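You operate a simulated robot arm through the tools that you are given. There is no shell and no other tool.

Carry out the task below with a simulated two-armed robot. There is one attempt and no reset: what you move stays moved.

Task
Bring the empty bin arm home from the floor guides at fast pace.
Fine: use the column panel; set the pace grip before the arm moves; lift to SWING, swing to HOME, lower to the HOME mark; leave the mains on.
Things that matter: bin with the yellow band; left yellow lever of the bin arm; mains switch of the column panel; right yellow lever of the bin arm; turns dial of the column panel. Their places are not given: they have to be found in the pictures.

The check looks at the end state, three seconds after you hand in, the way a careful person would. Anything else that was tipped, shoved, dropped, spilled or broken makes it a failure.

Robot
Two 7-joint arms with two-finger parallel grippers on one trunk that stands fixed in place. Base frame: the origin is at the foot of the trunk, x ahead of it, y to its left, z up. Units: mm, rad, N and s.
The left shoulder is at [47, 182, 1192], the right one opposite. Payload 3.91 kg a hand.
Tool frame (each hand has its own): the origin (TCP) lies between the finger pads and is the grasp point; the fingertips stand 30 mm ahead of it; z points along the fingers, y is the line along which they close. The gripper opens to 110 mm. The fingers are 20 mm wide and 10 mm thick; the gripper's body (48 by 112 mm) begins 55 mm behind the TCP.
Orientation is that of the tool frame in the base frame, as a unit quaternion [w, x, y, z]. With the fingers straight down and closing along the base's y, the tool's x points along the base's -x, its y along +y and its z along -z.

Tools
- The arms move only by the tool drive_tool. It takes "left_series", "right_series" or both (then of equal length, played together; a hand with none holds still); each is one flat list of numbers, 6 for each row, row after row: the shift along the tool's x, y, z in mm, then the turn, a rotation vector about the tool's x, y, z in rad. In form: [x, y, z, ax, ay, az, x, y, z, ax, ay, az, ...]. A call has 1 to 20 rows; each row is the pose to reach, as a shift and turn from the pose commanded when the call began, along the tool's axes at that moment. "left_fingers" and "right_fingers" are, for a hand that has rows, the gripper command, from -1 (shut) to 1 (fully open), values between in proportion, set as the call begins (left out, the last holds). Each row takes 0.2 s and may step no farther than 50 mm and 0.15 rad from the row before; otherwise, or with a gripper value out of range, the whole call is refused. A pose out of reach is approached as far as the arm can. The call stops where the force on the tool passes 80 N (or 10 N more than at its start, if that is more) or the arm is blocked; 0.2 s more then pass. The fingers move at their own pace (about 72 mm/s each) and stop on an object; they squeeze with about 42 N. The grip force told is the motor's: it shows also when the fingers shut on nothing. Time passes only in rows, and 0.2 s behind the last, so rows that repeat a pose let the fingers close. The reply holds the time, the measured pose of the TCP, the force on the tool along the base axes, the opening and the grip force, in the units named above and with some noise, with the torque about the TCP (base axes, N m) and any sound that the robot's microphone picked up, and new pictures: "show" is both (left out), scene, wrist or none (wrist: the cameras of the hands that moved).
- Cameras (640 x 400 px; columns grow to the right, rows downward): "scene" is now at [166.7, 46.3, 1427.6]; the picture's right is [0.49, -0.87, 0.00], its down [-0.16, -0.09, -0.98] and it looks along [0.85, 0.49, -0.19] (base axes); focal length 214 px, centre (320, 200). "left" rides on the left gripper at [72, -17, -103] in its tool frame; the picture's right is [0.23, 0.97, 0.00], its down [-0.76, 0.18, -0.62] and it looks along [-0.61, 0.14, 0.78] (tool axes); focal length 222 px, centre (320, 200). "right" rides on the right gripper at [72, 17, -103] in its tool frame; the picture's right is [-0.23, 0.97, 0.00], its down [-0.76, -0.18, -0.62] and it looks along [-0.61, -0.14, 0.78] (tool axes); focal length 222 px, centre (320, 200).
- lift_body(by): slides the trunk up (or, below 0, down) by that many mm; the arms and the scene camera ride with it, the base frame stays. It gives what a move gives, with no picture.
- head_to(pan, tilt): turns the head with the scene camera to pan (to the left, within 1.396 rad either way) and tilt (down, from -0.506 to 1.204), counted from straight ahead of the robot. It gives what a move gives, and a new picture of the scene camera.
- locate(camera, pixels): for up to 12 pixels [column, row] of the newest picture of that camera ("zoom" is the newest enlarged one), the place [x, y, z] in the base frame of the surface seen there, good to about 3 mm. No time passes.
- close_up(camera, box): a new picture of the part [left, top, right, bottom] of that camera's present view, enlarged. No time passes.
- finish_job(): hands the job in; it is judged then, once.

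Open the grippers and draw the arms clear of the work before you hand the job in, unless the task says otherwise.

The tools are called after ">>>" as a command line: name --argument value ..., lists and objects as JSON in quotes. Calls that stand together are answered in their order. drive_tool: Moves the arms, as the interface text tells. Its arguments: {"type":"object","properties":{"left_series":{"type":"array","items":{"type":"number"}},"left_fingers":{"type":"number"},"right_series":{"type":"array","items":{"type":"number"}},"right_fingers":{"type":"number"},"show":{"type":"string","enum":["both","scene","wrist","none"]}},"required":[]} The other tools are called the same way: lift_body (by) slides the trunk up or down; head_to (pan, tilt) turns the head that bears the scene camera; locate (camera, pixels) gives the place of the surface under pixels of a picture; close_up (camera, box) takes an enlarged picture of a part of a camera's view; finish_job () hands the job in.

At the start:

```text
time_s: 0.0
left_position: [252.8, 350.5, 1313.0]
left_orientation: [-0.001, 0.0, 1.0, 0.0]
left_ft_force: [0.2, 0.0, 0.1]
left_ft_torque: [-0.01, 0.05, -0.01]
left_gripper_width: 110.0
left_gripper_force: 0.1
right_position: [299.7, 0.4, 1360.9]
right_orientation: [0.0, 0.001, 1.0, 0.0]
right_ft_force: [-0.6, -0.4, -0.7]
right_ft_torque: [0.01, 0.04, 0.0]
right_gripper_width: 110.2
right_gripper_force: 0.1
trunk travel left (down, up): [-450.0, 64.0]
head pan, tilt: [0.518, 0.188]
```

scene: 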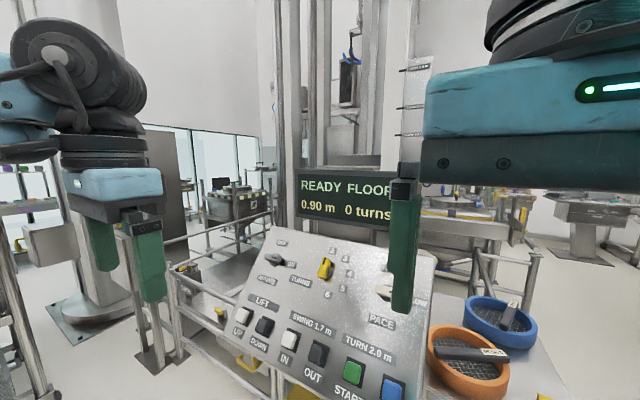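
right: 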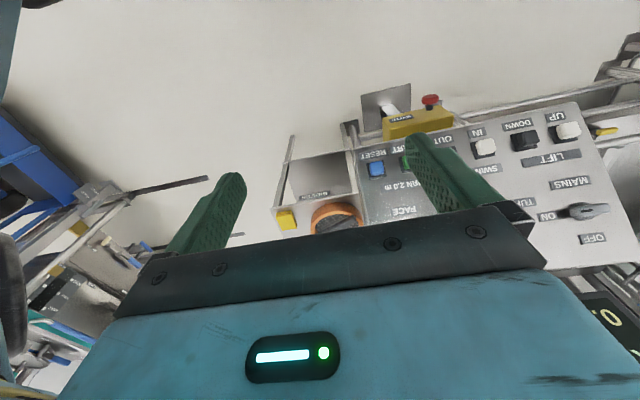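
left: 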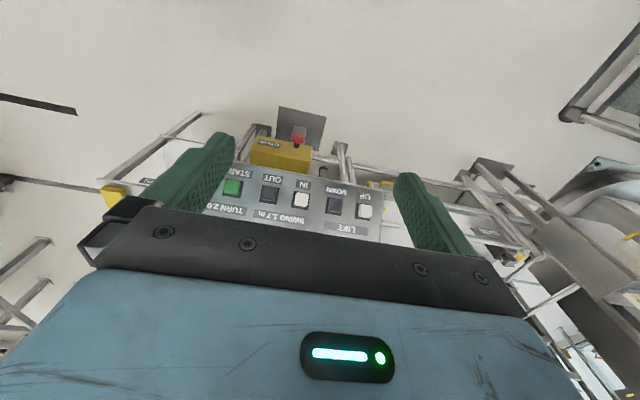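

The scene shows a column panel with display "READY FLOOR 0.90 m 0 turns", buttons around (250-390, 310-390), and two bowls at right (500,320) and (470,350). I take enlarged pictures to read the labels.

>>> close_up --camera "scene" --box '[220, 220, 440, 400]'

>>> close_up --camera "scene" --box '[420, 270, 580, 400]'

>>> close_up --camera "scene" --box '[270, 0, 460, 230]'

>>> close_up --camera "right" --box '[260, 70, 640, 280]'

```text
2.22 times, centred on (330, 310) of scene
```

zoom: 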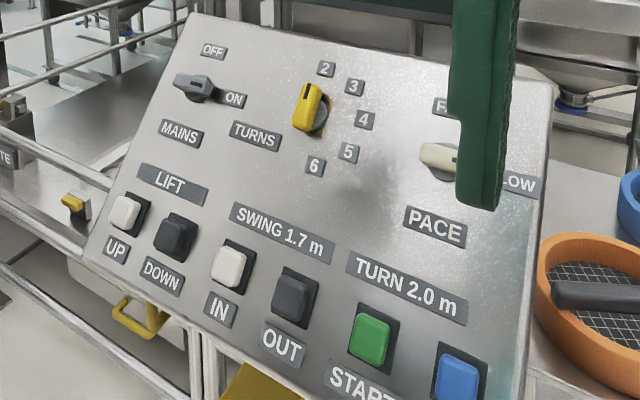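

```text
3.08 times, centred on (500, 335) of scene
```

zoom: 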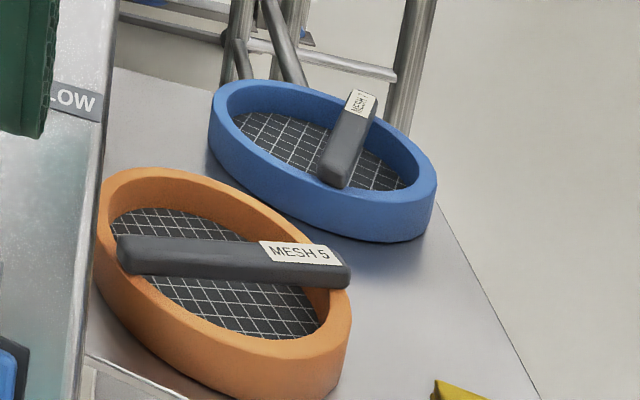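

```text
1.74 times, centred on (365, 115) of scene
```

zoom: 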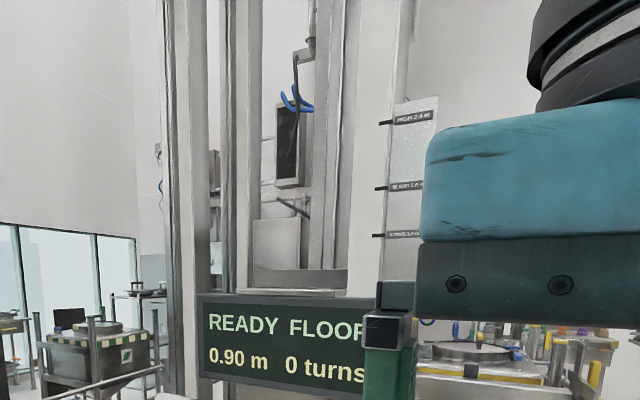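

```text
1.68 times, centred on (450, 175) of right
```

zoom: 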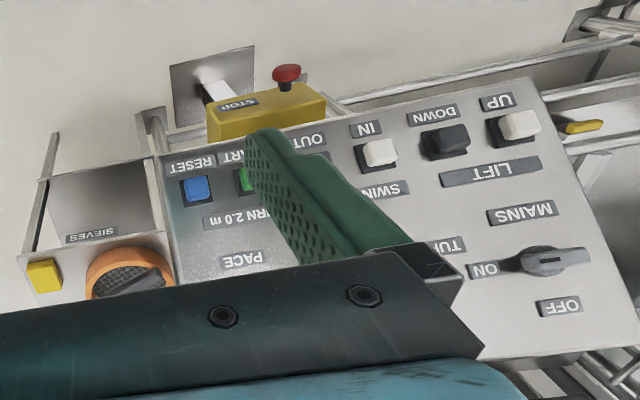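

The right hand hides part of the panel; before moving I look around with the head to see the bin, the arm and the guides.

>>> head_to --pan 0.9 --tilt 0.2

>>> head_to --pan 1.35 --tilt 0.3

>>> head_to --pan 0.0 --tilt 0.3

>>> head_to --pan -0.8 --tilt 0.3

>>> head_to --pan 0.5 --tilt 0.9

>>> head_to --pan 0.5 --tilt -0.4

```text
time_s: 0.9
left_position: [254.0, 350.6, 1313.7]
left_orientation: [0.0, 0.0, 1.0, 0.0]
left_ft_force: [-0.9, -0.1, 0.1]
left_ft_torque: [-0.02, 0.01, -0.01]
left_gripper_width: 110.0
left_gripper_force: 0.1
right_position: [300.7, 0.3, 1359.3]
right_orientation: [-0.001, 0.008, 1.0, 0.001]
right_ft_force: [22.5, 47.8, 8.0]
right_ft_torque: [-5.35, 3.31, -5.16]
right_gripper_width: 109.9
right_gripper_force: 0.1
trunk travel left (down, up): [-450.0, 64.0]
head pan, tilt: [0.901, 0.201]
```

scene: 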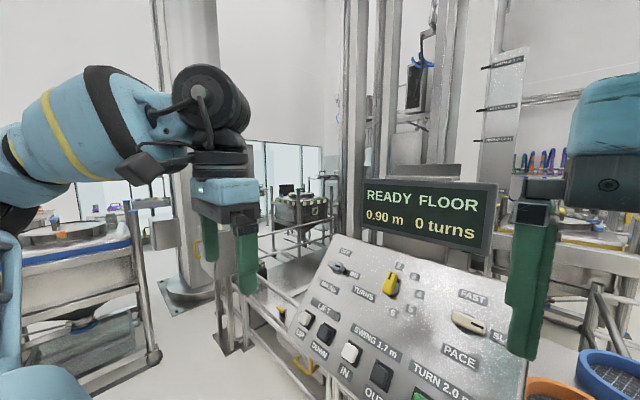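

```text
time_s: 1.8
left_position: [252.3, 350.2, 1314.6]
left_orientation: [0.0, 0.001, 1.0, 0.001]
left_ft_force: [0.0, 0.0, 0.0]
left_ft_torque: [0.03, -0.01, 0.0]
left_gripper_width: 109.9
left_gripper_force: 0.0
right_position: [301.5, 0.8, 1357.2]
right_orientation: [-0.001, 0.007, 1.0, -0.004]
right_ft_force: [13.5, 39.5, -7.8]
right_ft_torque: [-4.68, 0.72, -4.2]
right_gripper_width: 110.1
right_gripper_force: 0.1
trunk travel left (down, up): [-450.0, 64.0]
head pan, tilt: [1.349, 0.3]
```

scene: 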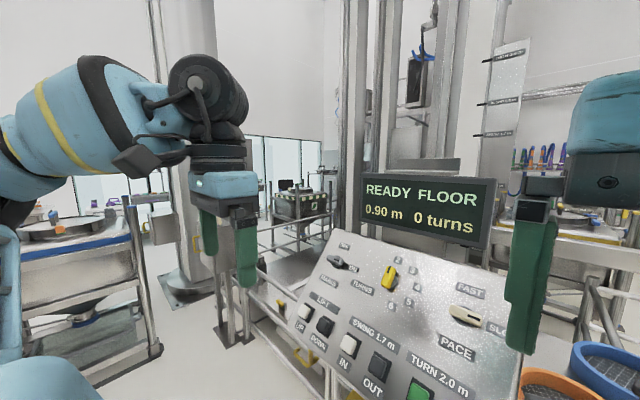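

```text
time_s: 3.3
left_position: [253.7, 351.7, 1315.4]
left_orientation: [0.001, 0.0, 1.0, 0.0]
left_ft_force: [-0.7, -0.2, 0.7]
left_ft_torque: [-0.01, 0.0, 0.01]
left_gripper_width: 110.2
left_gripper_force: 0.0
right_position: [302.0, -1.8, 1359.2]
right_orientation: [-0.003, 0.003, 1.0, 0.003]
right_ft_force: [3.8, 0.7, -4.5]
right_ft_torque: [-0.2, 0.15, -0.25]
right_gripper_width: 110.0
right_gripper_force: 0.1
trunk travel left (down, up): [-450.0, 64.0]
head pan, tilt: [0.0, 0.3]
```

scene: 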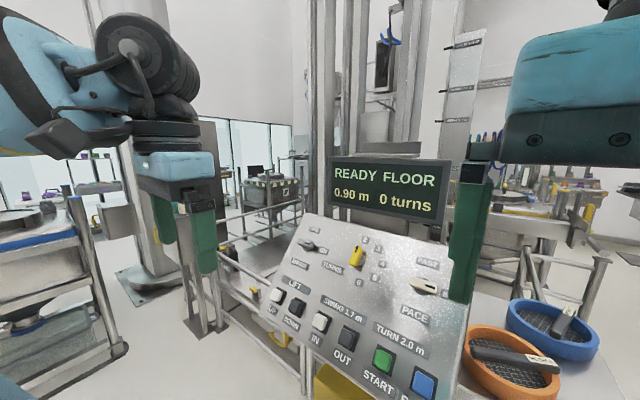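

```text
time_s: 4.4
left_position: [252.5, 350.1, 1313.7]
left_orientation: [0.0, -0.001, 1.0, 0.0]
left_ft_force: [-0.1, 0.6, 0.0]
left_ft_torque: [0.0, 0.01, 0.0]
left_gripper_width: 110.1
left_gripper_force: 0.1
right_position: [302.9, -1.3, 1359.5]
right_orientation: [-0.003, 0.003, 1.0, 0.003]
right_ft_force: [5.7, 4.7, -7.9]
right_ft_torque: [-0.64, -0.08, -0.53]
right_gripper_width: 109.8
right_gripper_force: 0.0
trunk travel left (down, up): [-450.0, 64.0]
head pan, tilt: [-0.799, 0.3]
```

scene: 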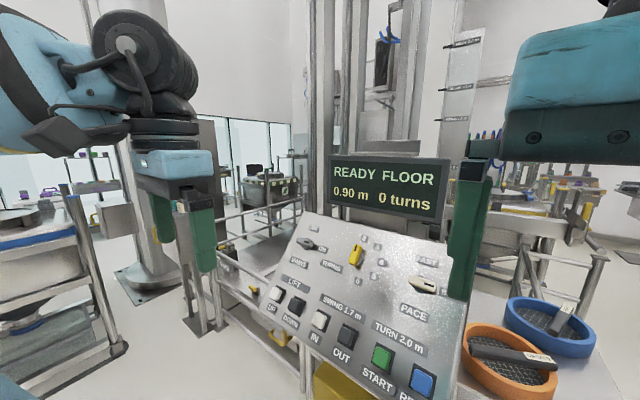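

```text
time_s: 5.9
left_position: [252.5, 350.0, 1315.6]
left_orientation: [0.001, 0.0, 1.0, 0.0]
left_ft_force: [-0.6, 0.3, -0.6]
left_ft_torque: [0.01, -0.01, 0.03]
left_gripper_width: 109.9
left_gripper_force: 0.0
right_position: [303.1, -2.4, 1356.8]
right_orientation: [-0.006, 0.006, 1.0, 0.001]
right_ft_force: [2.2, 1.6, -3.6]
right_ft_torque: [-0.19, -0.04, -0.16]
right_gripper_width: 109.9
right_gripper_force: 0.0
trunk travel left (down, up): [-450.0, 64.0]
head pan, tilt: [0.499, 0.901]
```

scene: 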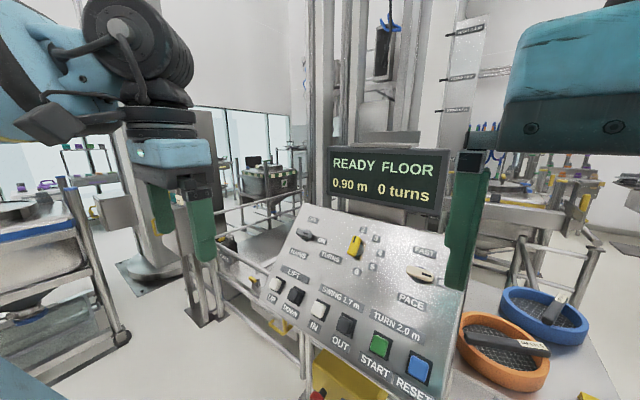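

```text
time_s: 7.3
left_position: [252.3, 350.8, 1314.0]
left_orientation: [-0.001, -0.001, 1.0, -0.001]
left_ft_force: [0.4, -0.5, -0.9]
left_ft_torque: [-0.01, 0.0, 0.02]
left_gripper_width: 110.1
left_gripper_force: 0.0
right_position: [298.5, 1.3, 1360.2]
right_orientation: [0.001, 0.0, 1.0, 0.001]
right_ft_force: [1.3, 0.0, -0.4]
right_ft_torque: [0.01, 0.01, 0.03]
right_gripper_width: 110.1
right_gripper_force: 0.1
trunk travel left (down, up): [-450.0, 64.0]
head pan, tilt: [0.499, -0.4]
```

scene: 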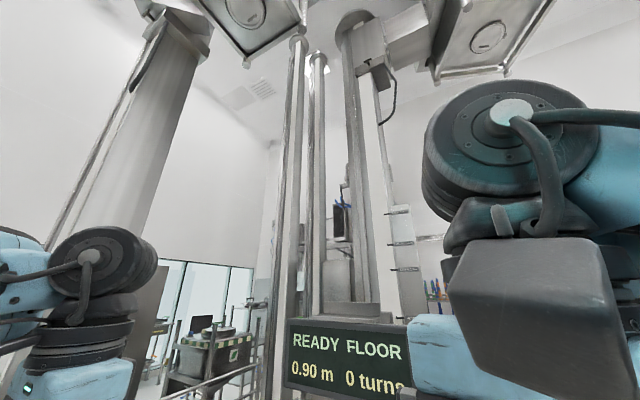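

The head camera is being blocked by the right arm (forces of up to 50 N showed on the right hand). I draw the right hand to the right and a little down/back, away from the head.

>>> drive_tool --right_series '[0, -40, 0, 0, 0, 0, 0, -80, 0, 0, 0, 0, 0, -120, 0, 0, 0, 0, 0, -160, 0, 0, 0, 0, 0, -200, 0, 0, 0, 0, 0, -240, 0, 0, 0, 0, 0, -280, 0, 0, 0, 0, 0, -320, 0, 0, 0, 0]' --show "scene"

```text
time_s: 9.1
left_position: [253.4, 350.1, 1314.3]
left_orientation: [0.0, 0.0, 1.0, 0.0]
left_ft_force: [0.1, -0.6, -0.4]
left_ft_torque: [0.02, 0.02, 0.01]
left_gripper_width: 110.1
left_gripper_force: 0.0
right_position: [313.9, -293.3, 1328.6]
right_orientation: [0.001, 0.0, 1.0, 0.001]
right_ft_force: [0.4, -0.2, -0.2]
right_ft_torque: [-0.01, -0.03, 0.0]
right_gripper_width: 110.0
right_gripper_force: 0.0
right hand out of reach, approached as far as the arm can: row 7, 8
trunk travel left (down, up): [-450.0, 64.0]
head pan, tilt: [0.499, -0.4]
```

scene: 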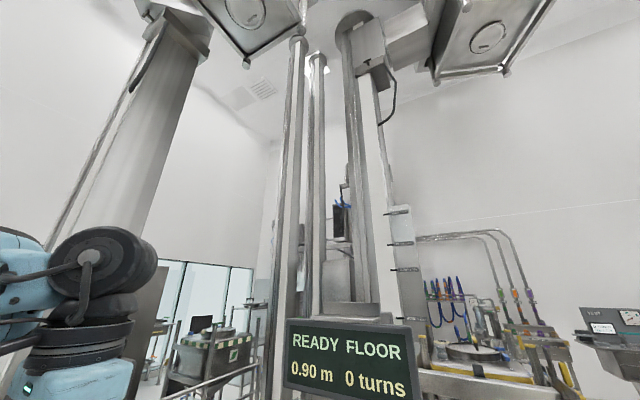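

The view is now free. I look around with the head: left, ahead, right and down.

>>> head_to --pan 0.5 --tilt 0.3

>>> head_to --pan 1.35 --tilt 0.3

>>> head_to --pan -0.4 --tilt 0.3

>>> head_to --pan -1.3 --tilt 0.3

>>> head_to --pan 0.0 --tilt 0.9

>>> head_to --pan 0.4 --tilt 0.6

```text
time_s: 10.2
left_position: [253.1, 349.8, 1315.1]
left_orientation: [0.0, 0.0, 1.0, -0.001]
left_ft_force: [0.7, 0.4, 0.3]
left_ft_torque: [0.02, -0.01, -0.01]
left_gripper_width: 109.8
left_gripper_force: 0.0
right_position: [314.1, -291.1, 1328.4]
right_orientation: [0.001, 0.001, 1.0, 0.001]
right_ft_force: [-0.6, -0.7, -0.3]
right_ft_torque: [0.03, -0.03, -0.02]
right_gripper_width: 110.1
right_gripper_force: 0.1
trunk travel left (down, up): [-450.0, 64.0]
head pan, tilt: [0.499, 0.3]
```

scene: 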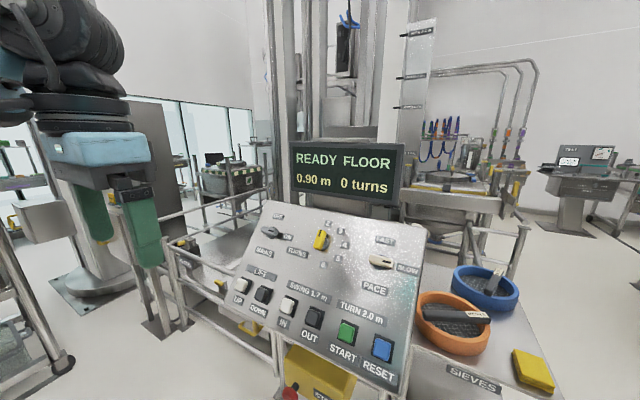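

```text
time_s: 11.4
left_position: [252.8, 350.4, 1314.7]
left_orientation: [0.0, 0.001, 1.0, 0.0]
left_ft_force: [0.7, 0.3, 0.4]
left_ft_torque: [-0.02, 0.0, -0.01]
left_gripper_width: 109.7
left_gripper_force: 0.0
right_position: [313.6, -292.2, 1327.9]
right_orientation: [0.001, 0.001, 1.0, 0.001]
right_ft_force: [0.6, 1.0, 0.5]
right_ft_torque: [0.0, -0.03, -0.01]
right_gripper_width: 110.2
right_gripper_force: 0.1
trunk travel left (down, up): [-450.0, 64.0]
head pan, tilt: [1.349, 0.3]
```

scene: 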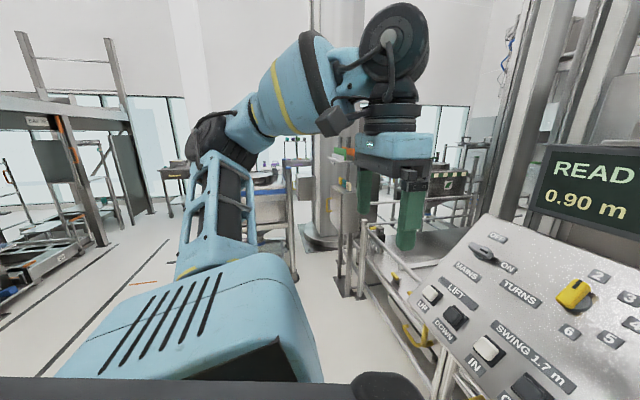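

```text
time_s: 13.1
left_position: [253.0, 351.4, 1312.7]
left_orientation: [0.0, 0.0, 1.0, 0.0]
left_ft_force: [-0.4, 0.8, 0.6]
left_ft_torque: [-0.02, 0.02, 0.0]
left_gripper_width: 110.1
left_gripper_force: 0.1
right_position: [313.3, -292.2, 1328.7]
right_orientation: [0.001, 0.001, 1.0, 0.0]
right_ft_force: [-0.1, 0.4, -0.3]
right_ft_torque: [0.04, 0.0, 0.0]
right_gripper_width: 109.9
right_gripper_force: 0.1
trunk travel left (down, up): [-450.0, 64.0]
head pan, tilt: [-0.4, 0.3]
```

scene: 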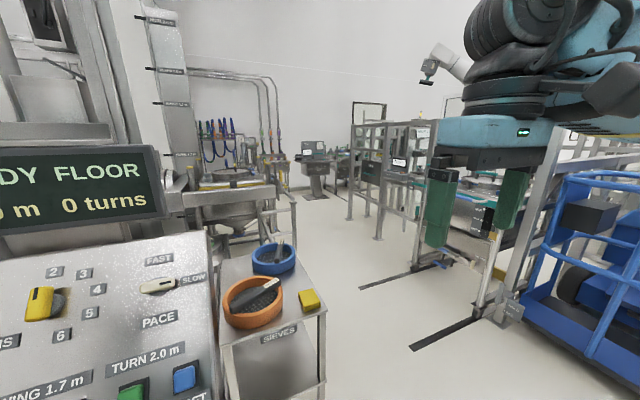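

```text
time_s: 14.3
left_position: [253.2, 351.1, 1314.7]
left_orientation: [0.0, -0.001, 1.0, 0.0]
left_ft_force: [-0.7, 0.5, 0.2]
left_ft_torque: [-0.01, -0.03, -0.01]
left_gripper_width: 110.0
left_gripper_force: 0.0
right_position: [313.2, -291.5, 1329.3]
right_orientation: [0.001, 0.001, 1.0, 0.001]
right_ft_force: [1.2, -0.1, -0.2]
right_ft_torque: [-0.01, 0.02, 0.01]
right_gripper_width: 110.1
right_gripper_force: 0.0
trunk travel left (down, up): [-450.0, 64.0]
head pan, tilt: [-1.3, 0.3]
```

scene: 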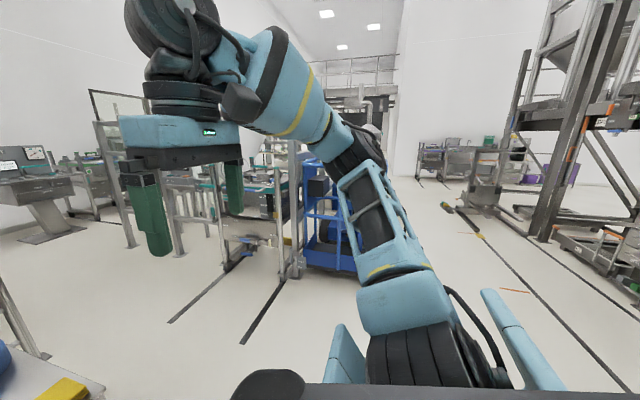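

```text
time_s: 15.8
left_position: [252.9, 351.1, 1314.4]
left_orientation: [0.001, 0.0, 1.0, 0.0]
left_ft_force: [-0.7, 1.1, 0.7]
left_ft_torque: [-0.02, 0.02, 0.02]
left_gripper_width: 110.3
left_gripper_force: 0.2
right_position: [313.3, -291.0, 1328.3]
right_orientation: [0.002, 0.001, 1.0, 0.001]
right_ft_force: [0.3, 0.6, 0.1]
right_ft_torque: [0.02, 0.01, 0.0]
right_gripper_width: 110.0
right_gripper_force: 0.0
trunk travel left (down, up): [-450.0, 64.0]
head pan, tilt: [0.0, 0.901]
```

scene: 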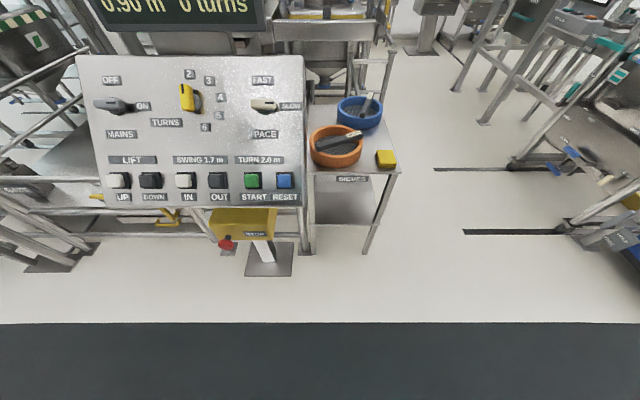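

```text
time_s: 16.7
left_position: [252.5, 350.3, 1314.1]
left_orientation: [-0.001, 0.001, 1.0, 0.001]
left_ft_force: [1.1, -0.2, 0.2]
left_ft_torque: [0.03, 0.0, -0.03]
left_gripper_width: 109.9
left_gripper_force: 0.1
right_position: [313.4, -291.3, 1328.5]
right_orientation: [0.002, 0.001, 1.0, 0.001]
right_ft_force: [-0.4, -0.8, 0.4]
right_ft_torque: [0.03, 0.05, -0.03]
right_gripper_width: 109.8
right_gripper_force: 0.0
trunk travel left (down, up): [-450.0, 64.0]
head pan, tilt: [0.4, 0.6]
```

scene: 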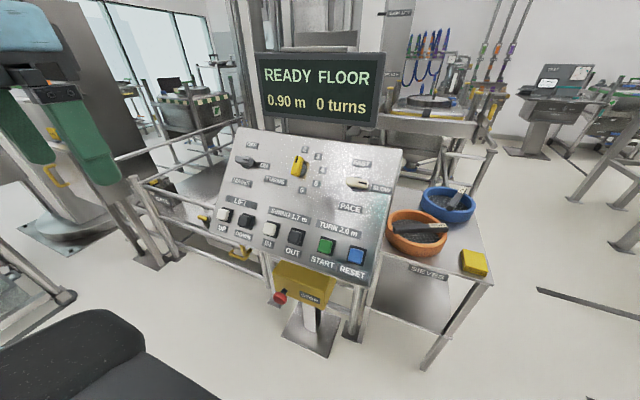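

The panel is fully visible now. I enlarge the left part of the scene to find the bin arm, its levers and the bin.

>>> close_up --camera "scene" --box '[0, 0, 260, 280]'

>>> close_up --camera "scene" --box '[220, 110, 400, 300]'

>>> locate --camera "scene" --pixels '[[225, 215], [247, 220], [271, 230], [296, 237], [326, 246], [356, 255], [298, 166], [355, 184], [250, 162], [235, 130], [400, 155], [365, 280]]'

```text
1.43 times, centred on (130, 140) of scene
```

zoom: 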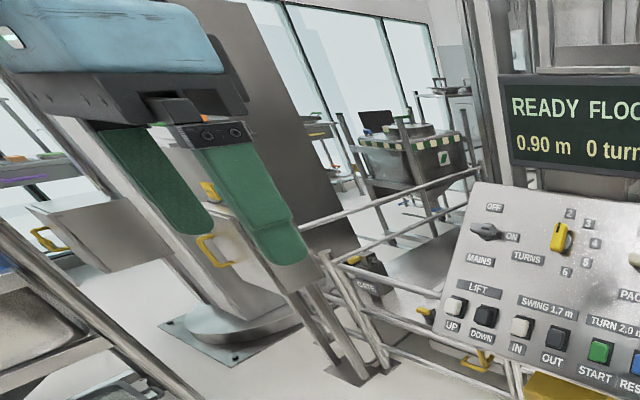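

```text
2.11 times, centred on (310, 205) of scene
```

zoom: 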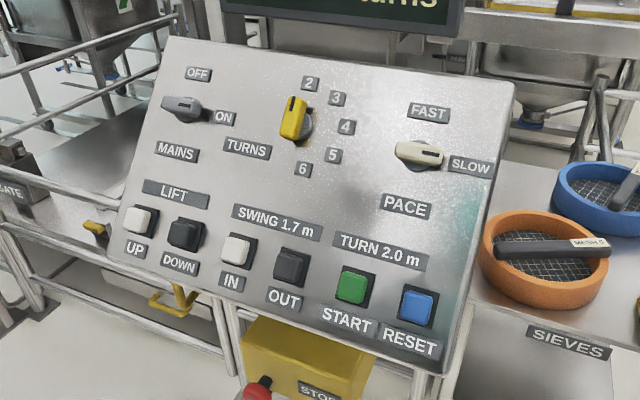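

```text
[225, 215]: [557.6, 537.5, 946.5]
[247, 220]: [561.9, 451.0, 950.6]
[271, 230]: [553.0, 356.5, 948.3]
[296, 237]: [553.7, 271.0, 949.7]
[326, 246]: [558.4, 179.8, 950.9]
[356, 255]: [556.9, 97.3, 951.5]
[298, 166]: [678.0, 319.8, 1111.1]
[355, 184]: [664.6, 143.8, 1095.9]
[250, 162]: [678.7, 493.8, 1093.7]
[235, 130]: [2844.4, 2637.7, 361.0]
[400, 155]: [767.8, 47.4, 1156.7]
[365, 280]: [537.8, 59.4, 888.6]
```

The panel lies tilted about 45°, buttons near x 555, z 950. I need to read marks and find the bin arm, so I look at the column and to the left with enlarged views.

>>> head_to --pan 0.6 --tilt 0.0

>>> close_up --camera "scene" --box '[220, 0, 460, 280]'

>>> close_up --camera "scene" --box '[370, 20, 450, 180]'

>>> close_up --camera "scene" --box '[0, 100, 260, 400]'

```text
time_s: 17.7
left_position: [252.4, 351.8, 1314.5]
left_orientation: [0.001, 0.0, 1.0, 0.0]
left_ft_force: [-0.6, -0.2, 0.4]
left_ft_torque: [0.02, 0.01, 0.01]
left_gripper_width: 110.0
left_gripper_force: 0.2
right_position: [314.9, -292.2, 1328.9]
right_orientation: [0.0, 0.001, 1.0, 0.001]
right_ft_force: [1.2, -0.6, 0.2]
right_ft_torque: [-0.02, -0.02, -0.04]
right_gripper_width: 109.9
right_gripper_force: 0.0
trunk travel left (down, up): [-450.0, 64.0]
head pan, tilt: [0.6, 0.0]
```

scene: 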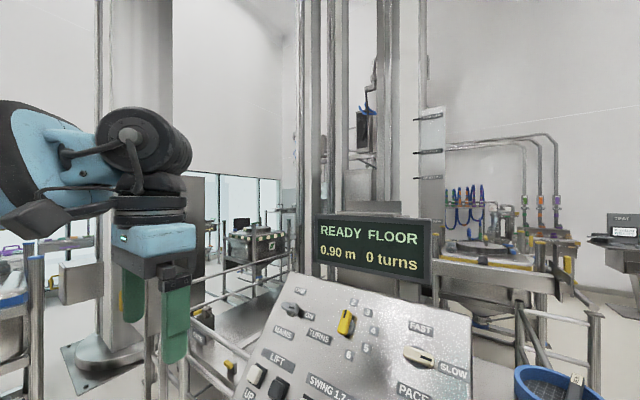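

```text
1.43 times, centred on (340, 140) of scene
```

zoom: 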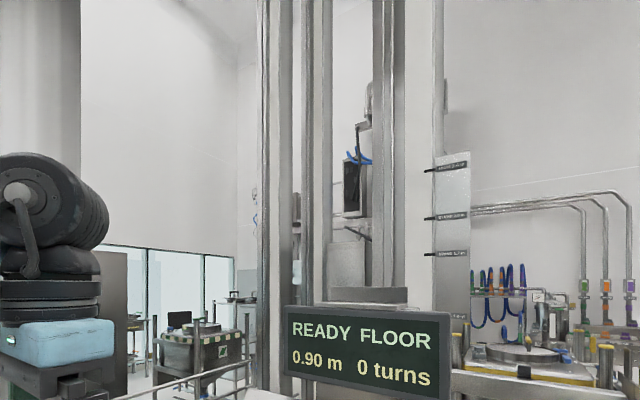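

```text
2.50 times, centred on (410, 100) of scene
```

zoom: 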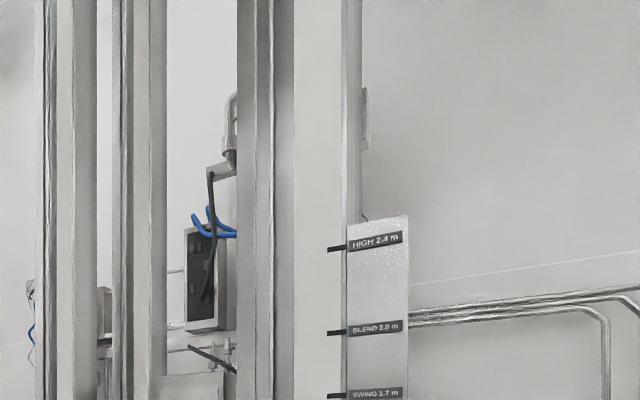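

```text
1.33 times, centred on (130, 250) of scene
```

zoom: 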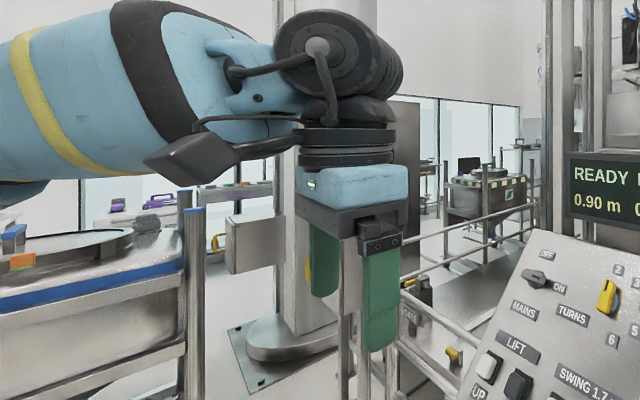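

The left hand hides a post with yellow handles at about (45-130, 240-330). I draw the left hand back and outwards to see it.

>>> drive_tool --left_series '[30, 30, 0, 0, 0, 0, 60, 60, 0, 0, 0, 0, 80, 100, 0, 0, 0, 0, 100, 140, 0, 0, 0, 0, 120, 180, 0, 0, 0, 0]' --show "none"

>>> head_to --pan 0.9 --tilt 0.35

>>> close_up --camera "scene" --box '[60, 80, 320, 320]'

```text
time_s: 18.9
left_position: [158.3, 494.6, 1296.8]
left_orientation: [0.0, -0.001, 1.0, 0.001]
left_ft_force: [-0.5, -0.6, -0.1]
left_ft_torque: [0.01, 0.02, 0.02]
left_gripper_width: 110.0
left_gripper_force: 0.1
left hand out of reach, approached as far as the arm can: row 4, 5
right_position: [313.4, -291.5, 1330.1]
right_orientation: [0.001, 0.001, 1.0, 0.001]
right_ft_force: [-0.1, 0.6, -0.3]
right_ft_torque: [0.01, -0.01, 0.0]
right_gripper_width: 110.1
right_gripper_force: 0.1
trunk travel left (down, up): [-450.0, 64.0]
head pan, tilt: [0.6, 0.0]
```

```text
time_s: 19.7
left_position: [158.5, 495.3, 1296.9]
left_orientation: [0.001, -0.001, 1.0, 0.0]
left_ft_force: [-0.3, 0.0, 0.1]
left_ft_torque: [-0.03, -0.04, 0.0]
left_gripper_width: 110.1
left_gripper_force: 0.0
right_position: [314.7, -292.4, 1329.4]
right_orientation: [0.001, 0.001, 1.0, 0.001]
right_ft_force: [0.6, -0.3, 0.1]
right_ft_torque: [0.02, -0.01, 0.01]
right_gripper_width: 109.8
right_gripper_force: 0.1
trunk travel left (down, up): [-450.0, 64.0]
head pan, tilt: [0.901, 0.351]
```

scene: 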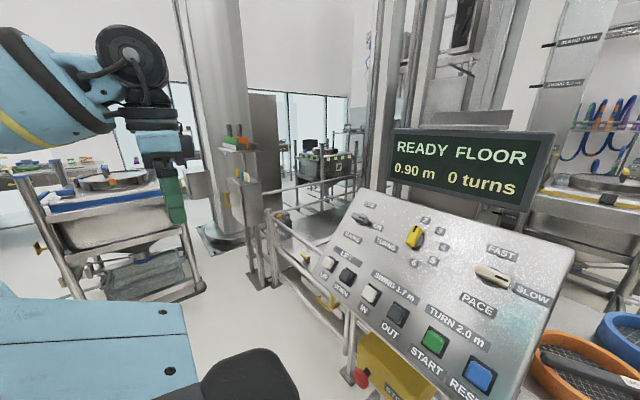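

```text
1.67 times, centred on (190, 200) of scene
```

zoom: 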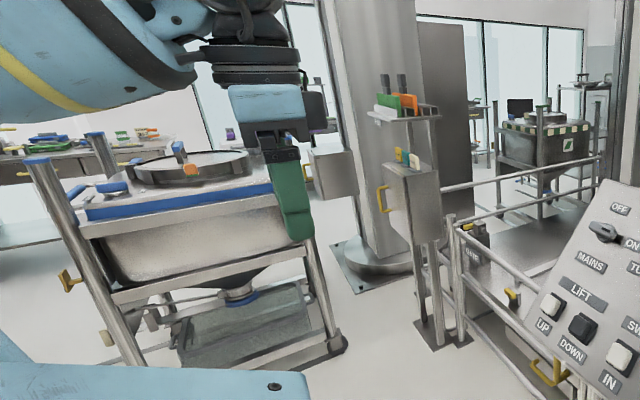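

There are bins with blue band (left), dark one (back) and one with yellow band to the right behind the panel. I look at that right one.

>>> head_to --pan 0.2 --tilt 0.3

>>> close_up --camera "scene" --box '[280, 60, 480, 300]'

>>> close_up --camera "scene" --box '[320, 130, 450, 260]'

```text
time_s: 20.8
left_position: [157.8, 495.4, 1296.9]
left_orientation: [0.001, -0.001, 1.0, 0.0]
left_ft_force: [-0.6, 0.2, -0.2]
left_ft_torque: [-0.04, 0.02, 0.04]
left_gripper_width: 110.4
left_gripper_force: 0.0
right_position: [313.3, -292.6, 1327.9]
right_orientation: [0.001, 0.0, 1.0, 0.001]
right_ft_force: [0.3, 0.5, -0.7]
right_ft_torque: [-0.01, 0.03, -0.02]
right_gripper_width: 109.9
right_gripper_force: 0.1
trunk travel left (down, up): [-450.0, 64.0]
head pan, tilt: [0.201, 0.3]
```

scene: 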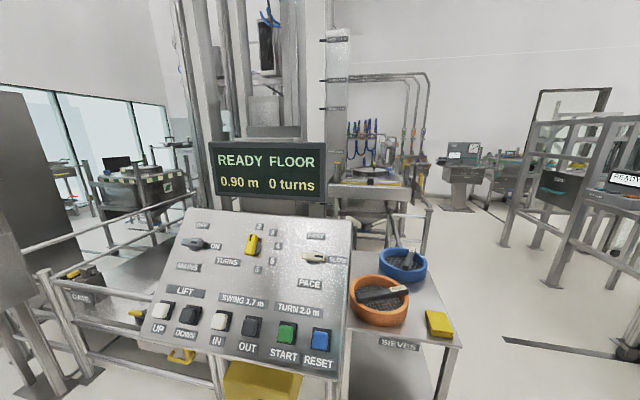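

```text
1.67 times, centred on (380, 180) of scene
```

zoom: 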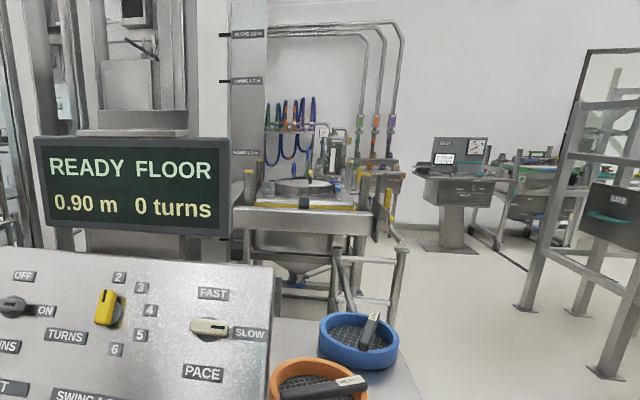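

```text
3.08 times, centred on (385, 195) of scene
```

zoom: 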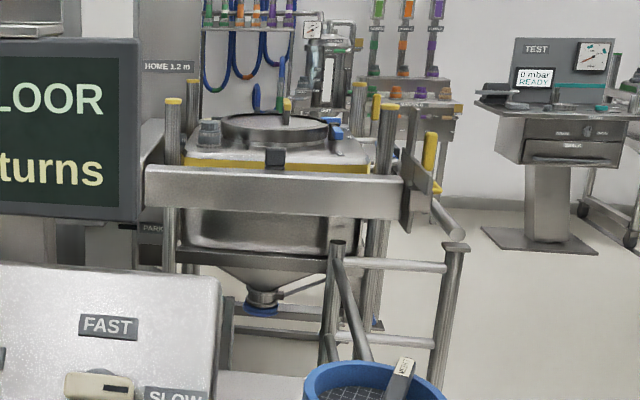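

The arm's fork beam runs along in front of the yellow-banded bin, with a yellow lever at about (428,150) in the zoom; a "HOME 1.2 m" mark is on the scale. I locate these parts and enlarge further.

>>> locate --camera "zoom" --pixels '[[430, 150], [437, 187], [412, 200], [150, 185], [272, 160], [165, 68], [300, 167], [265, 300], [287, 105], [345, 165], [150, 230], [388, 110]]'

>>> close_up --camera "scene" --box '[330, 140, 430, 215]'

>>> close_up --camera "scene" --box '[390, 150, 440, 190]'

```text
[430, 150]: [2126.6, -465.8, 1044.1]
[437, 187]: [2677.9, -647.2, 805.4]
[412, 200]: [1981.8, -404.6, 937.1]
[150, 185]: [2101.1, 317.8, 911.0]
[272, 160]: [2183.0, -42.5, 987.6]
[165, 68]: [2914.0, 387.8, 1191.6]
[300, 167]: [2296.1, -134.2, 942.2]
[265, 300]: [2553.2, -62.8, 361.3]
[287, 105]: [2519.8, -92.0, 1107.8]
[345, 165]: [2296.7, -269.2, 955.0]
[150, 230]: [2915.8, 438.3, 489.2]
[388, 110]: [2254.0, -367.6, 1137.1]
```

```text
5.33 times, centred on (380, 178) of scene
```

zoom: 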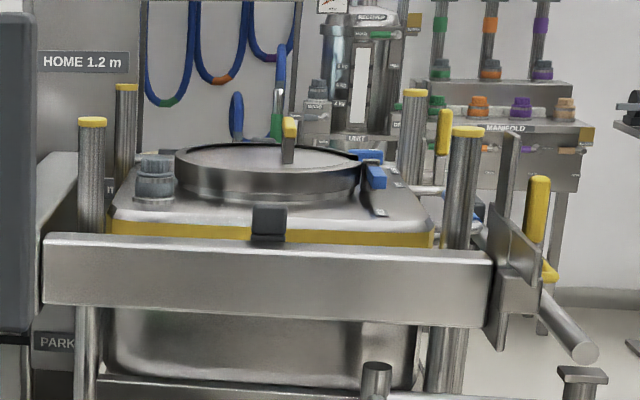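

```text
10.00 times, centred on (415, 170) of scene
```

zoom: 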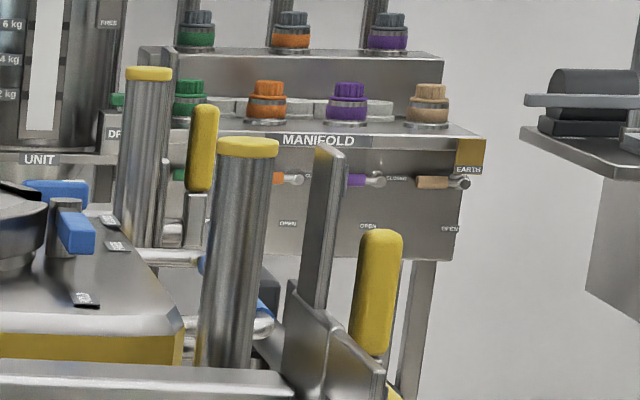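

Both levers stand upright and are 2 m off, out of my reach; the job is done from the panel. Now I look closely at the panel knobs and the gate sign.

>>> close_up --camera "scene" --box '[160, 210, 260, 285]'

>>> close_up --camera "scene" --box '[260, 220, 360, 295]'

>>> close_up --camera "scene" --box '[130, 280, 350, 400]'

>>> close_up --camera "scene" --box '[30, 220, 210, 380]'

```text
5.33 times, centred on (210, 248) of scene
```

zoom: 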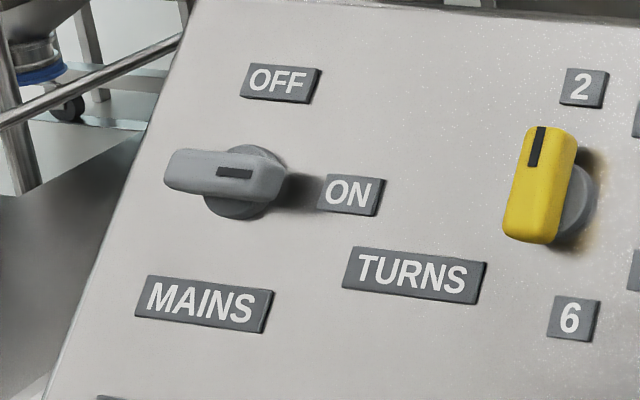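

```text
5.33 times, centred on (310, 258) of scene
```

zoom: 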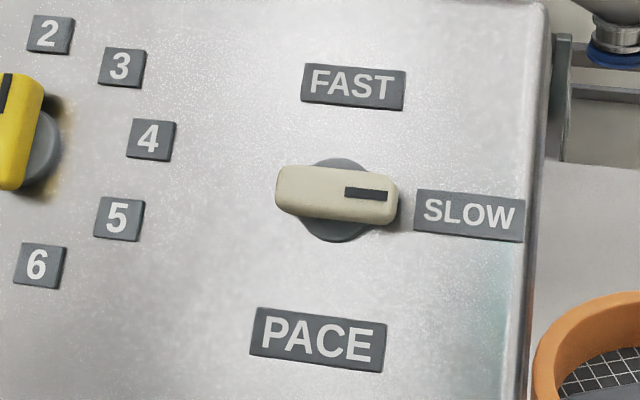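

```text
2.91 times, centred on (240, 340) of scene
```

zoom: 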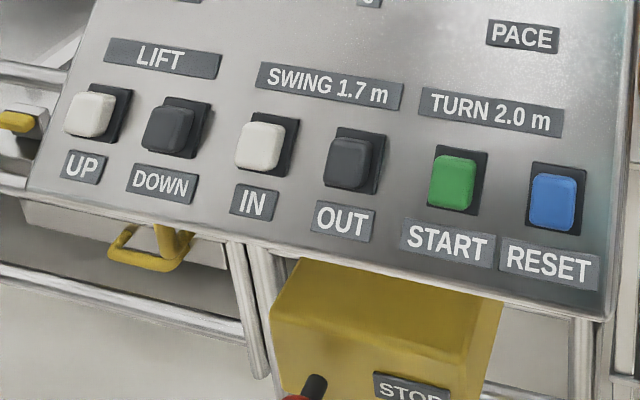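

```text
2.50 times, centred on (120, 300) of scene
```

zoom: 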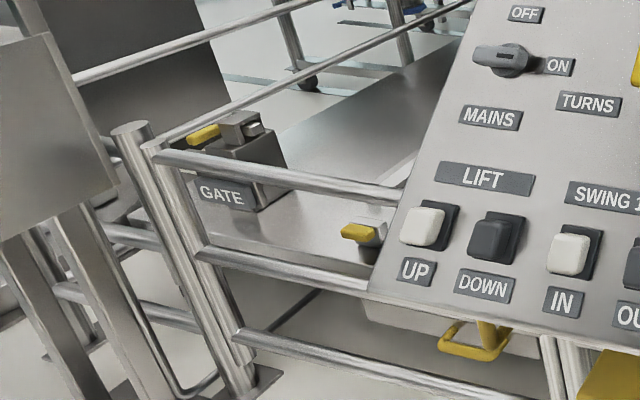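

Mains mark points at ON, pace mark points at SLOW, turns at 2. I aim the head at the panel and measure the plane and knobs.

>>> head_to --pan 0.4 --tilt 0.55

>>> close_up --camera "scene" --box '[220, 110, 420, 290]'

```text
time_s: 21.6
left_position: [158.0, 493.8, 1297.9]
left_orientation: [0.0, 0.0, 1.0, 0.001]
left_ft_force: [0.9, 0.7, -0.7]
left_ft_torque: [0.0, 0.01, 0.03]
left_gripper_width: 109.9
left_gripper_force: 0.1
right_position: [314.6, -292.8, 1328.8]
right_orientation: [0.001, 0.001, 1.0, 0.0]
right_ft_force: [0.5, 0.8, 0.3]
right_ft_torque: [0.01, -0.03, 0.0]
right_gripper_width: 109.6
right_gripper_force: 0.0
trunk travel left (down, up): [-450.0, 64.0]
head pan, tilt: [0.4, 0.55]
```

scene: 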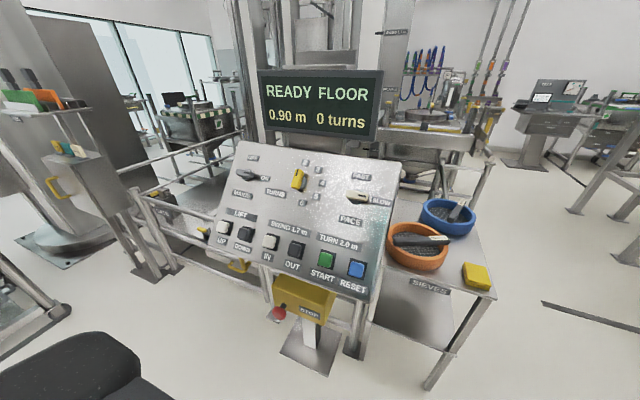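

```text
2.22 times, centred on (320, 200) of scene
```

zoom: 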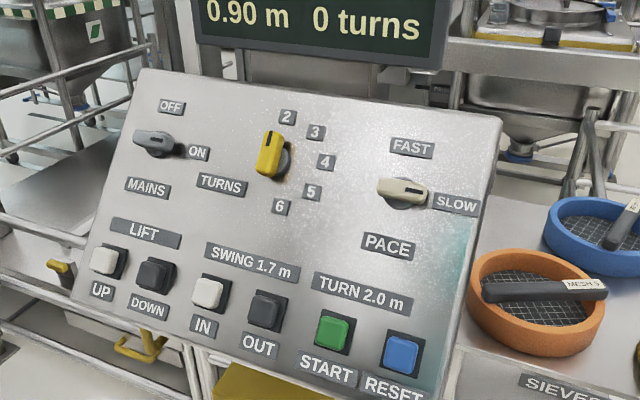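

The zoom shows the panel clearly. I locate bare panel points, the pace grip ends and the button faces in it.

>>> locate --camera "zoom" --pixels '[[150, 85], [480, 125], [120, 215], [440, 280], [335, 225], [250, 205], [384, 187], [402, 189], [420, 193], [405, 208], [411, 192], [345, 150]]'

>>> locate --camera "zoom" --pixels '[[105, 260], [122, 255], [155, 273], [205, 292], [265, 310], [330, 330], [400, 352], [100, 292], [395, 145], [270, 155], [155, 140], [195, 310]]'

```text
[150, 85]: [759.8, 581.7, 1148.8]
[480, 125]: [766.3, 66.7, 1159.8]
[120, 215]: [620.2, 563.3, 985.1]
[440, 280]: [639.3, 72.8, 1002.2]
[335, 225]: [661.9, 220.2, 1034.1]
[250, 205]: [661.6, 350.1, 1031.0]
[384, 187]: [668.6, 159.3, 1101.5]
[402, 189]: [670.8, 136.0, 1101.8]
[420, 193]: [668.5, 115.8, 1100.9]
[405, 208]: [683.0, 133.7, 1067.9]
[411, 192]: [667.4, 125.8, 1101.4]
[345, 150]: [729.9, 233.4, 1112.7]
```

```text
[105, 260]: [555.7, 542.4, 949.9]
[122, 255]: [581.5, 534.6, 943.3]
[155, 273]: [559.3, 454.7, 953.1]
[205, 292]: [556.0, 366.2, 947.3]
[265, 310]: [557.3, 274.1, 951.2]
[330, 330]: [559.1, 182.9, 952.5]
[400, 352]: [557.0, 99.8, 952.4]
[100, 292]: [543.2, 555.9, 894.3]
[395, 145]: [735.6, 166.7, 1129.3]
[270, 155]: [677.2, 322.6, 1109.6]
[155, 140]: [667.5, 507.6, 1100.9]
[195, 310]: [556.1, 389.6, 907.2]
```

The panel tilts 50° (normal about [-0.766,0,0.643], plane constant 158.5), buttons stand ~27 mm and the grip ~37 mm proud. I zoom in further on the grip and buttons for exact centres.

>>> close_up --camera "scene" --box '[330, 165, 410, 215]'

>>> locate --camera "zoom" --pixels '[[150, 200], [185, 180], [225, 190], [265, 205], [290, 225], [220, 215], [180, 210], [230, 235], [245, 255], [210, 245], [160, 230], [280, 245]]'

>>> close_up --camera "scene" --box '[205, 215, 285, 265]'

```text
8.00 times, centred on (370, 190) of scene
```

zoom: 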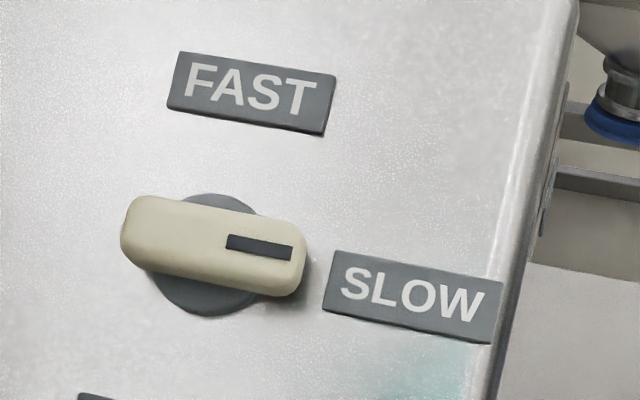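

```text
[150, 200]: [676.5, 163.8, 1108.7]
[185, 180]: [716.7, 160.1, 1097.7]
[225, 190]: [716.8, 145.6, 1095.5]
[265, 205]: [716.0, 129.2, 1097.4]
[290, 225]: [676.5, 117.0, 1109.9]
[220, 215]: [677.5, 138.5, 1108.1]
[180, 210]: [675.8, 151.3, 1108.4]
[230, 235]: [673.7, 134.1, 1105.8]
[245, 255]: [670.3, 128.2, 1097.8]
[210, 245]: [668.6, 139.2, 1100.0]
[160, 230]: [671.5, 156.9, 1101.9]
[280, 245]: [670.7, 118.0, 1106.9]
```

```text
8.00 times, centred on (245, 240) of scene
```

zoom: 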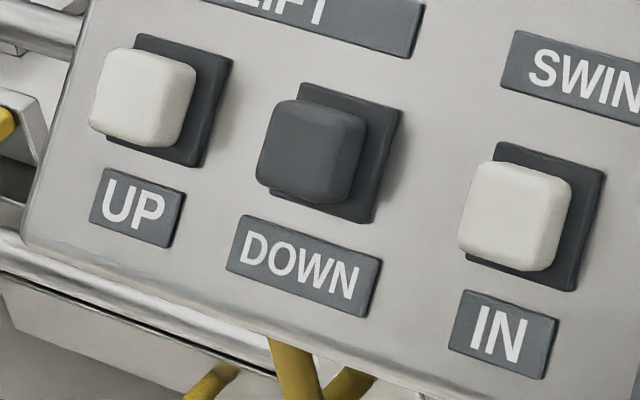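

The grip bar is centred near (672, 139, 1103), horizontal (pointing to SLOW), and FAST is straight above, so it needs a quarter turn counter-clockwise. I bring the left hand forward and tilt it 50° so the fingers point at the panel.

>>> drive_tool --left_series '[-34, -28, 0, 0, -0.125, 0, -68, -56, 0, 0, -0.25, 0, -102, -84, 0, 0, -0.375, 0, -136, -112, 0, 0, -0.5, 0, -170, -140, 0, 0, -0.625, 0, -204, -168, 0, 0, -0.75, 0, -238, -196, 0, 0, -0.873, 0]' --left_fingers 0

```text
time_s: 23.1
left_position: [397.4, 294.1, 1299.0]
left_orientation: [0.424, 0.0, 0.906, 0.0]
left_ft_force: [0.6, 0.2, -0.8]
left_ft_torque: [0.01, 0.03, 0.02]
left_gripper_width: 55.0
left_gripper_force: 0.1
right_position: [314.5, -292.3, 1329.1]
right_orientation: [0.0, 0.0, 1.0, 0.001]
right_ft_force: [0.5, -0.7, -0.9]
right_ft_torque: [0.01, 0.02, -0.03]
right_gripper_width: 109.9
right_gripper_force: 0.1
trunk travel left (down, up): [-450.0, 64.0]
head pan, tilt: [0.4, 0.55]
```

scene: 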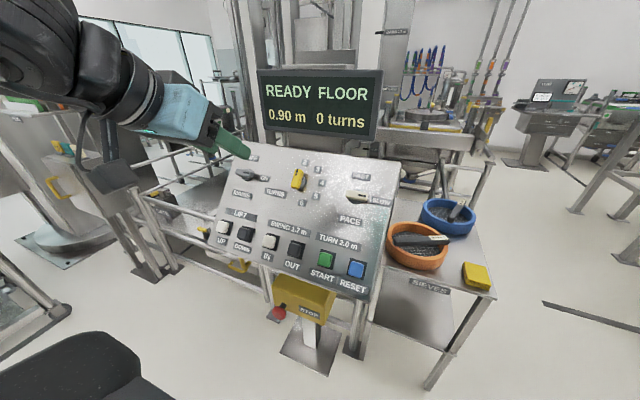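
left: 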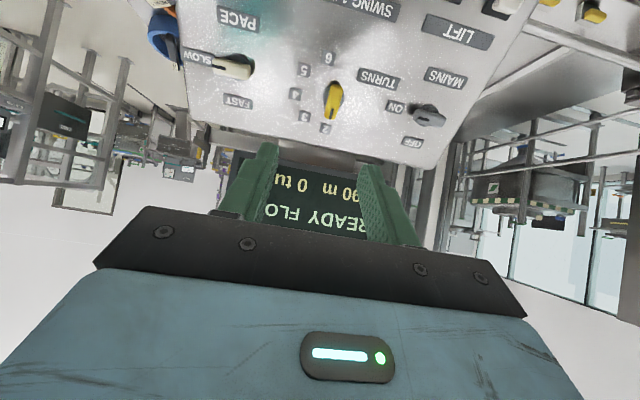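

The hand now points at the panel. I move toward a standoff in front of the pace grip while turning the fingers a quarter so that they close across the bar (above and below it).

>>> drive_tool --left_series '[-2.2, -12.9, 17.5, 0, 0, 0.131, -4.4, -25.8, 35, 0, 0, 0.262, -6.6, -38.7, 52.5, 0, 0, 0.393, -8.8, -51.6, 70, 0, 0, 0.524, -11, -64.5, 87.5, 0, 0, 0.654, -13.2, -77.4, 105, 0, 0, 0.785, -15.4, -90.3, 122.5, 0, 0, 0.916, -17.6, -103.2, 140, 0, 0, 1.047, -19.8, -116.1, 157.5, 0, 0, 1.178, -22, -129, 175, 0, 0, 1.309, -24.2, -141.9, 192.5, 0, 0, 1.44, -26.4, -155, 210, 0, 0, 1.571]'

```text
time_s: 25.8
left_position: [537.5, 154.9, 1154.7]
left_orientation: [0.305, 0.637, 0.641, 0.301]
left_ft_force: [0.4, -0.8, 1.1]
left_ft_torque: [0.02, -0.02, -0.03]
left_gripper_width: 54.9
left_gripper_force: 0.1
left hand out of reach, approached as far as the arm can: row 11, 12
right_position: [312.4, -290.9, 1329.0]
right_orientation: [0.001, 0.002, 1.0, 0.0]
right_ft_force: [-0.3, 0.7, 0.3]
right_ft_torque: [-0.02, 0.01, 0.01]
right_gripper_width: 110.3
right_gripper_force: 0.0
trunk travel left (down, up): [-450.0, 64.0]
head pan, tilt: [0.4, 0.55]
```

scene: 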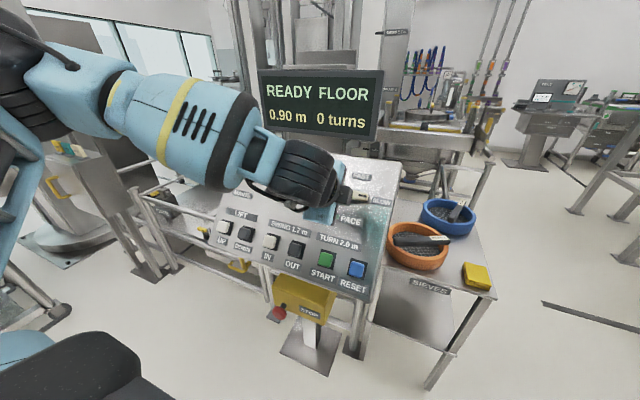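
left: 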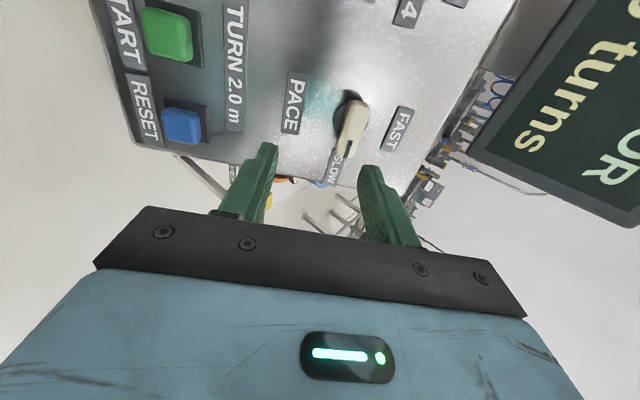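

The hand stopped short at reach limits: TCP (537,155,1155), about 130 mm from the grip. I check the arm's layout to see how lowering or raising the trunk could help.

>>> locate --camera "scene" --pixels '[[320, 175], [300, 165], [250, 140], [180, 120], [120, 100], [60, 80], [30, 100], [20, 150], [10, 230], [320, 215], [360, 198], [355, 205]]'

>>> head_to --pan 1.1 --tilt 0.6

```text
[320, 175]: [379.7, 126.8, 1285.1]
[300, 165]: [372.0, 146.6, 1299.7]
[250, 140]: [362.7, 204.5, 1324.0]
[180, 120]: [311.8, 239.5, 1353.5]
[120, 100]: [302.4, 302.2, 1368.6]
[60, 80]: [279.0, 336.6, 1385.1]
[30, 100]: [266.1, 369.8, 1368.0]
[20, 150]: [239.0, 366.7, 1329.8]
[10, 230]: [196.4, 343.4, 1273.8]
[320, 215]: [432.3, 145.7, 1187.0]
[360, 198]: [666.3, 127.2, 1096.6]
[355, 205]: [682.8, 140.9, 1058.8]
```

```text
time_s: 26.8
left_position: [538.7, 155.3, 1157.0]
left_orientation: [0.305, 0.636, 0.642, 0.301]
left_ft_force: [0.2, 0.9, -1.0]
left_ft_torque: [0.01, 0.01, 0.01]
left_gripper_width: 55.2
left_gripper_force: 0.1
right_position: [313.6, -292.0, 1328.0]
right_orientation: [0.0, 0.001, 1.0, 0.001]
right_ft_force: [0.0, 0.1, 0.0]
right_ft_torque: [-0.02, 0.0, 0.0]
right_gripper_width: 110.3
right_gripper_force: 0.1
trunk travel left (down, up): [-450.0, 64.0]
head pan, tilt: [1.1, 0.6]
```

scene: 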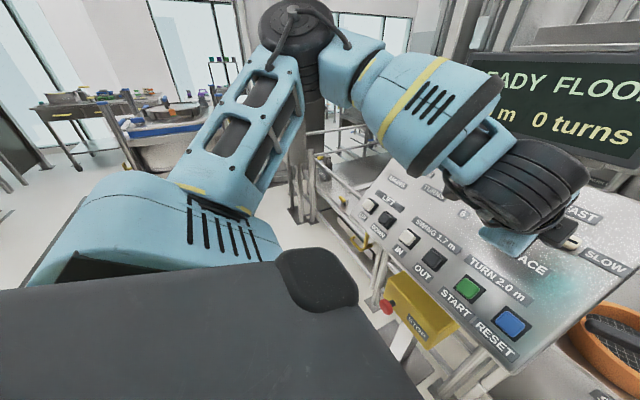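

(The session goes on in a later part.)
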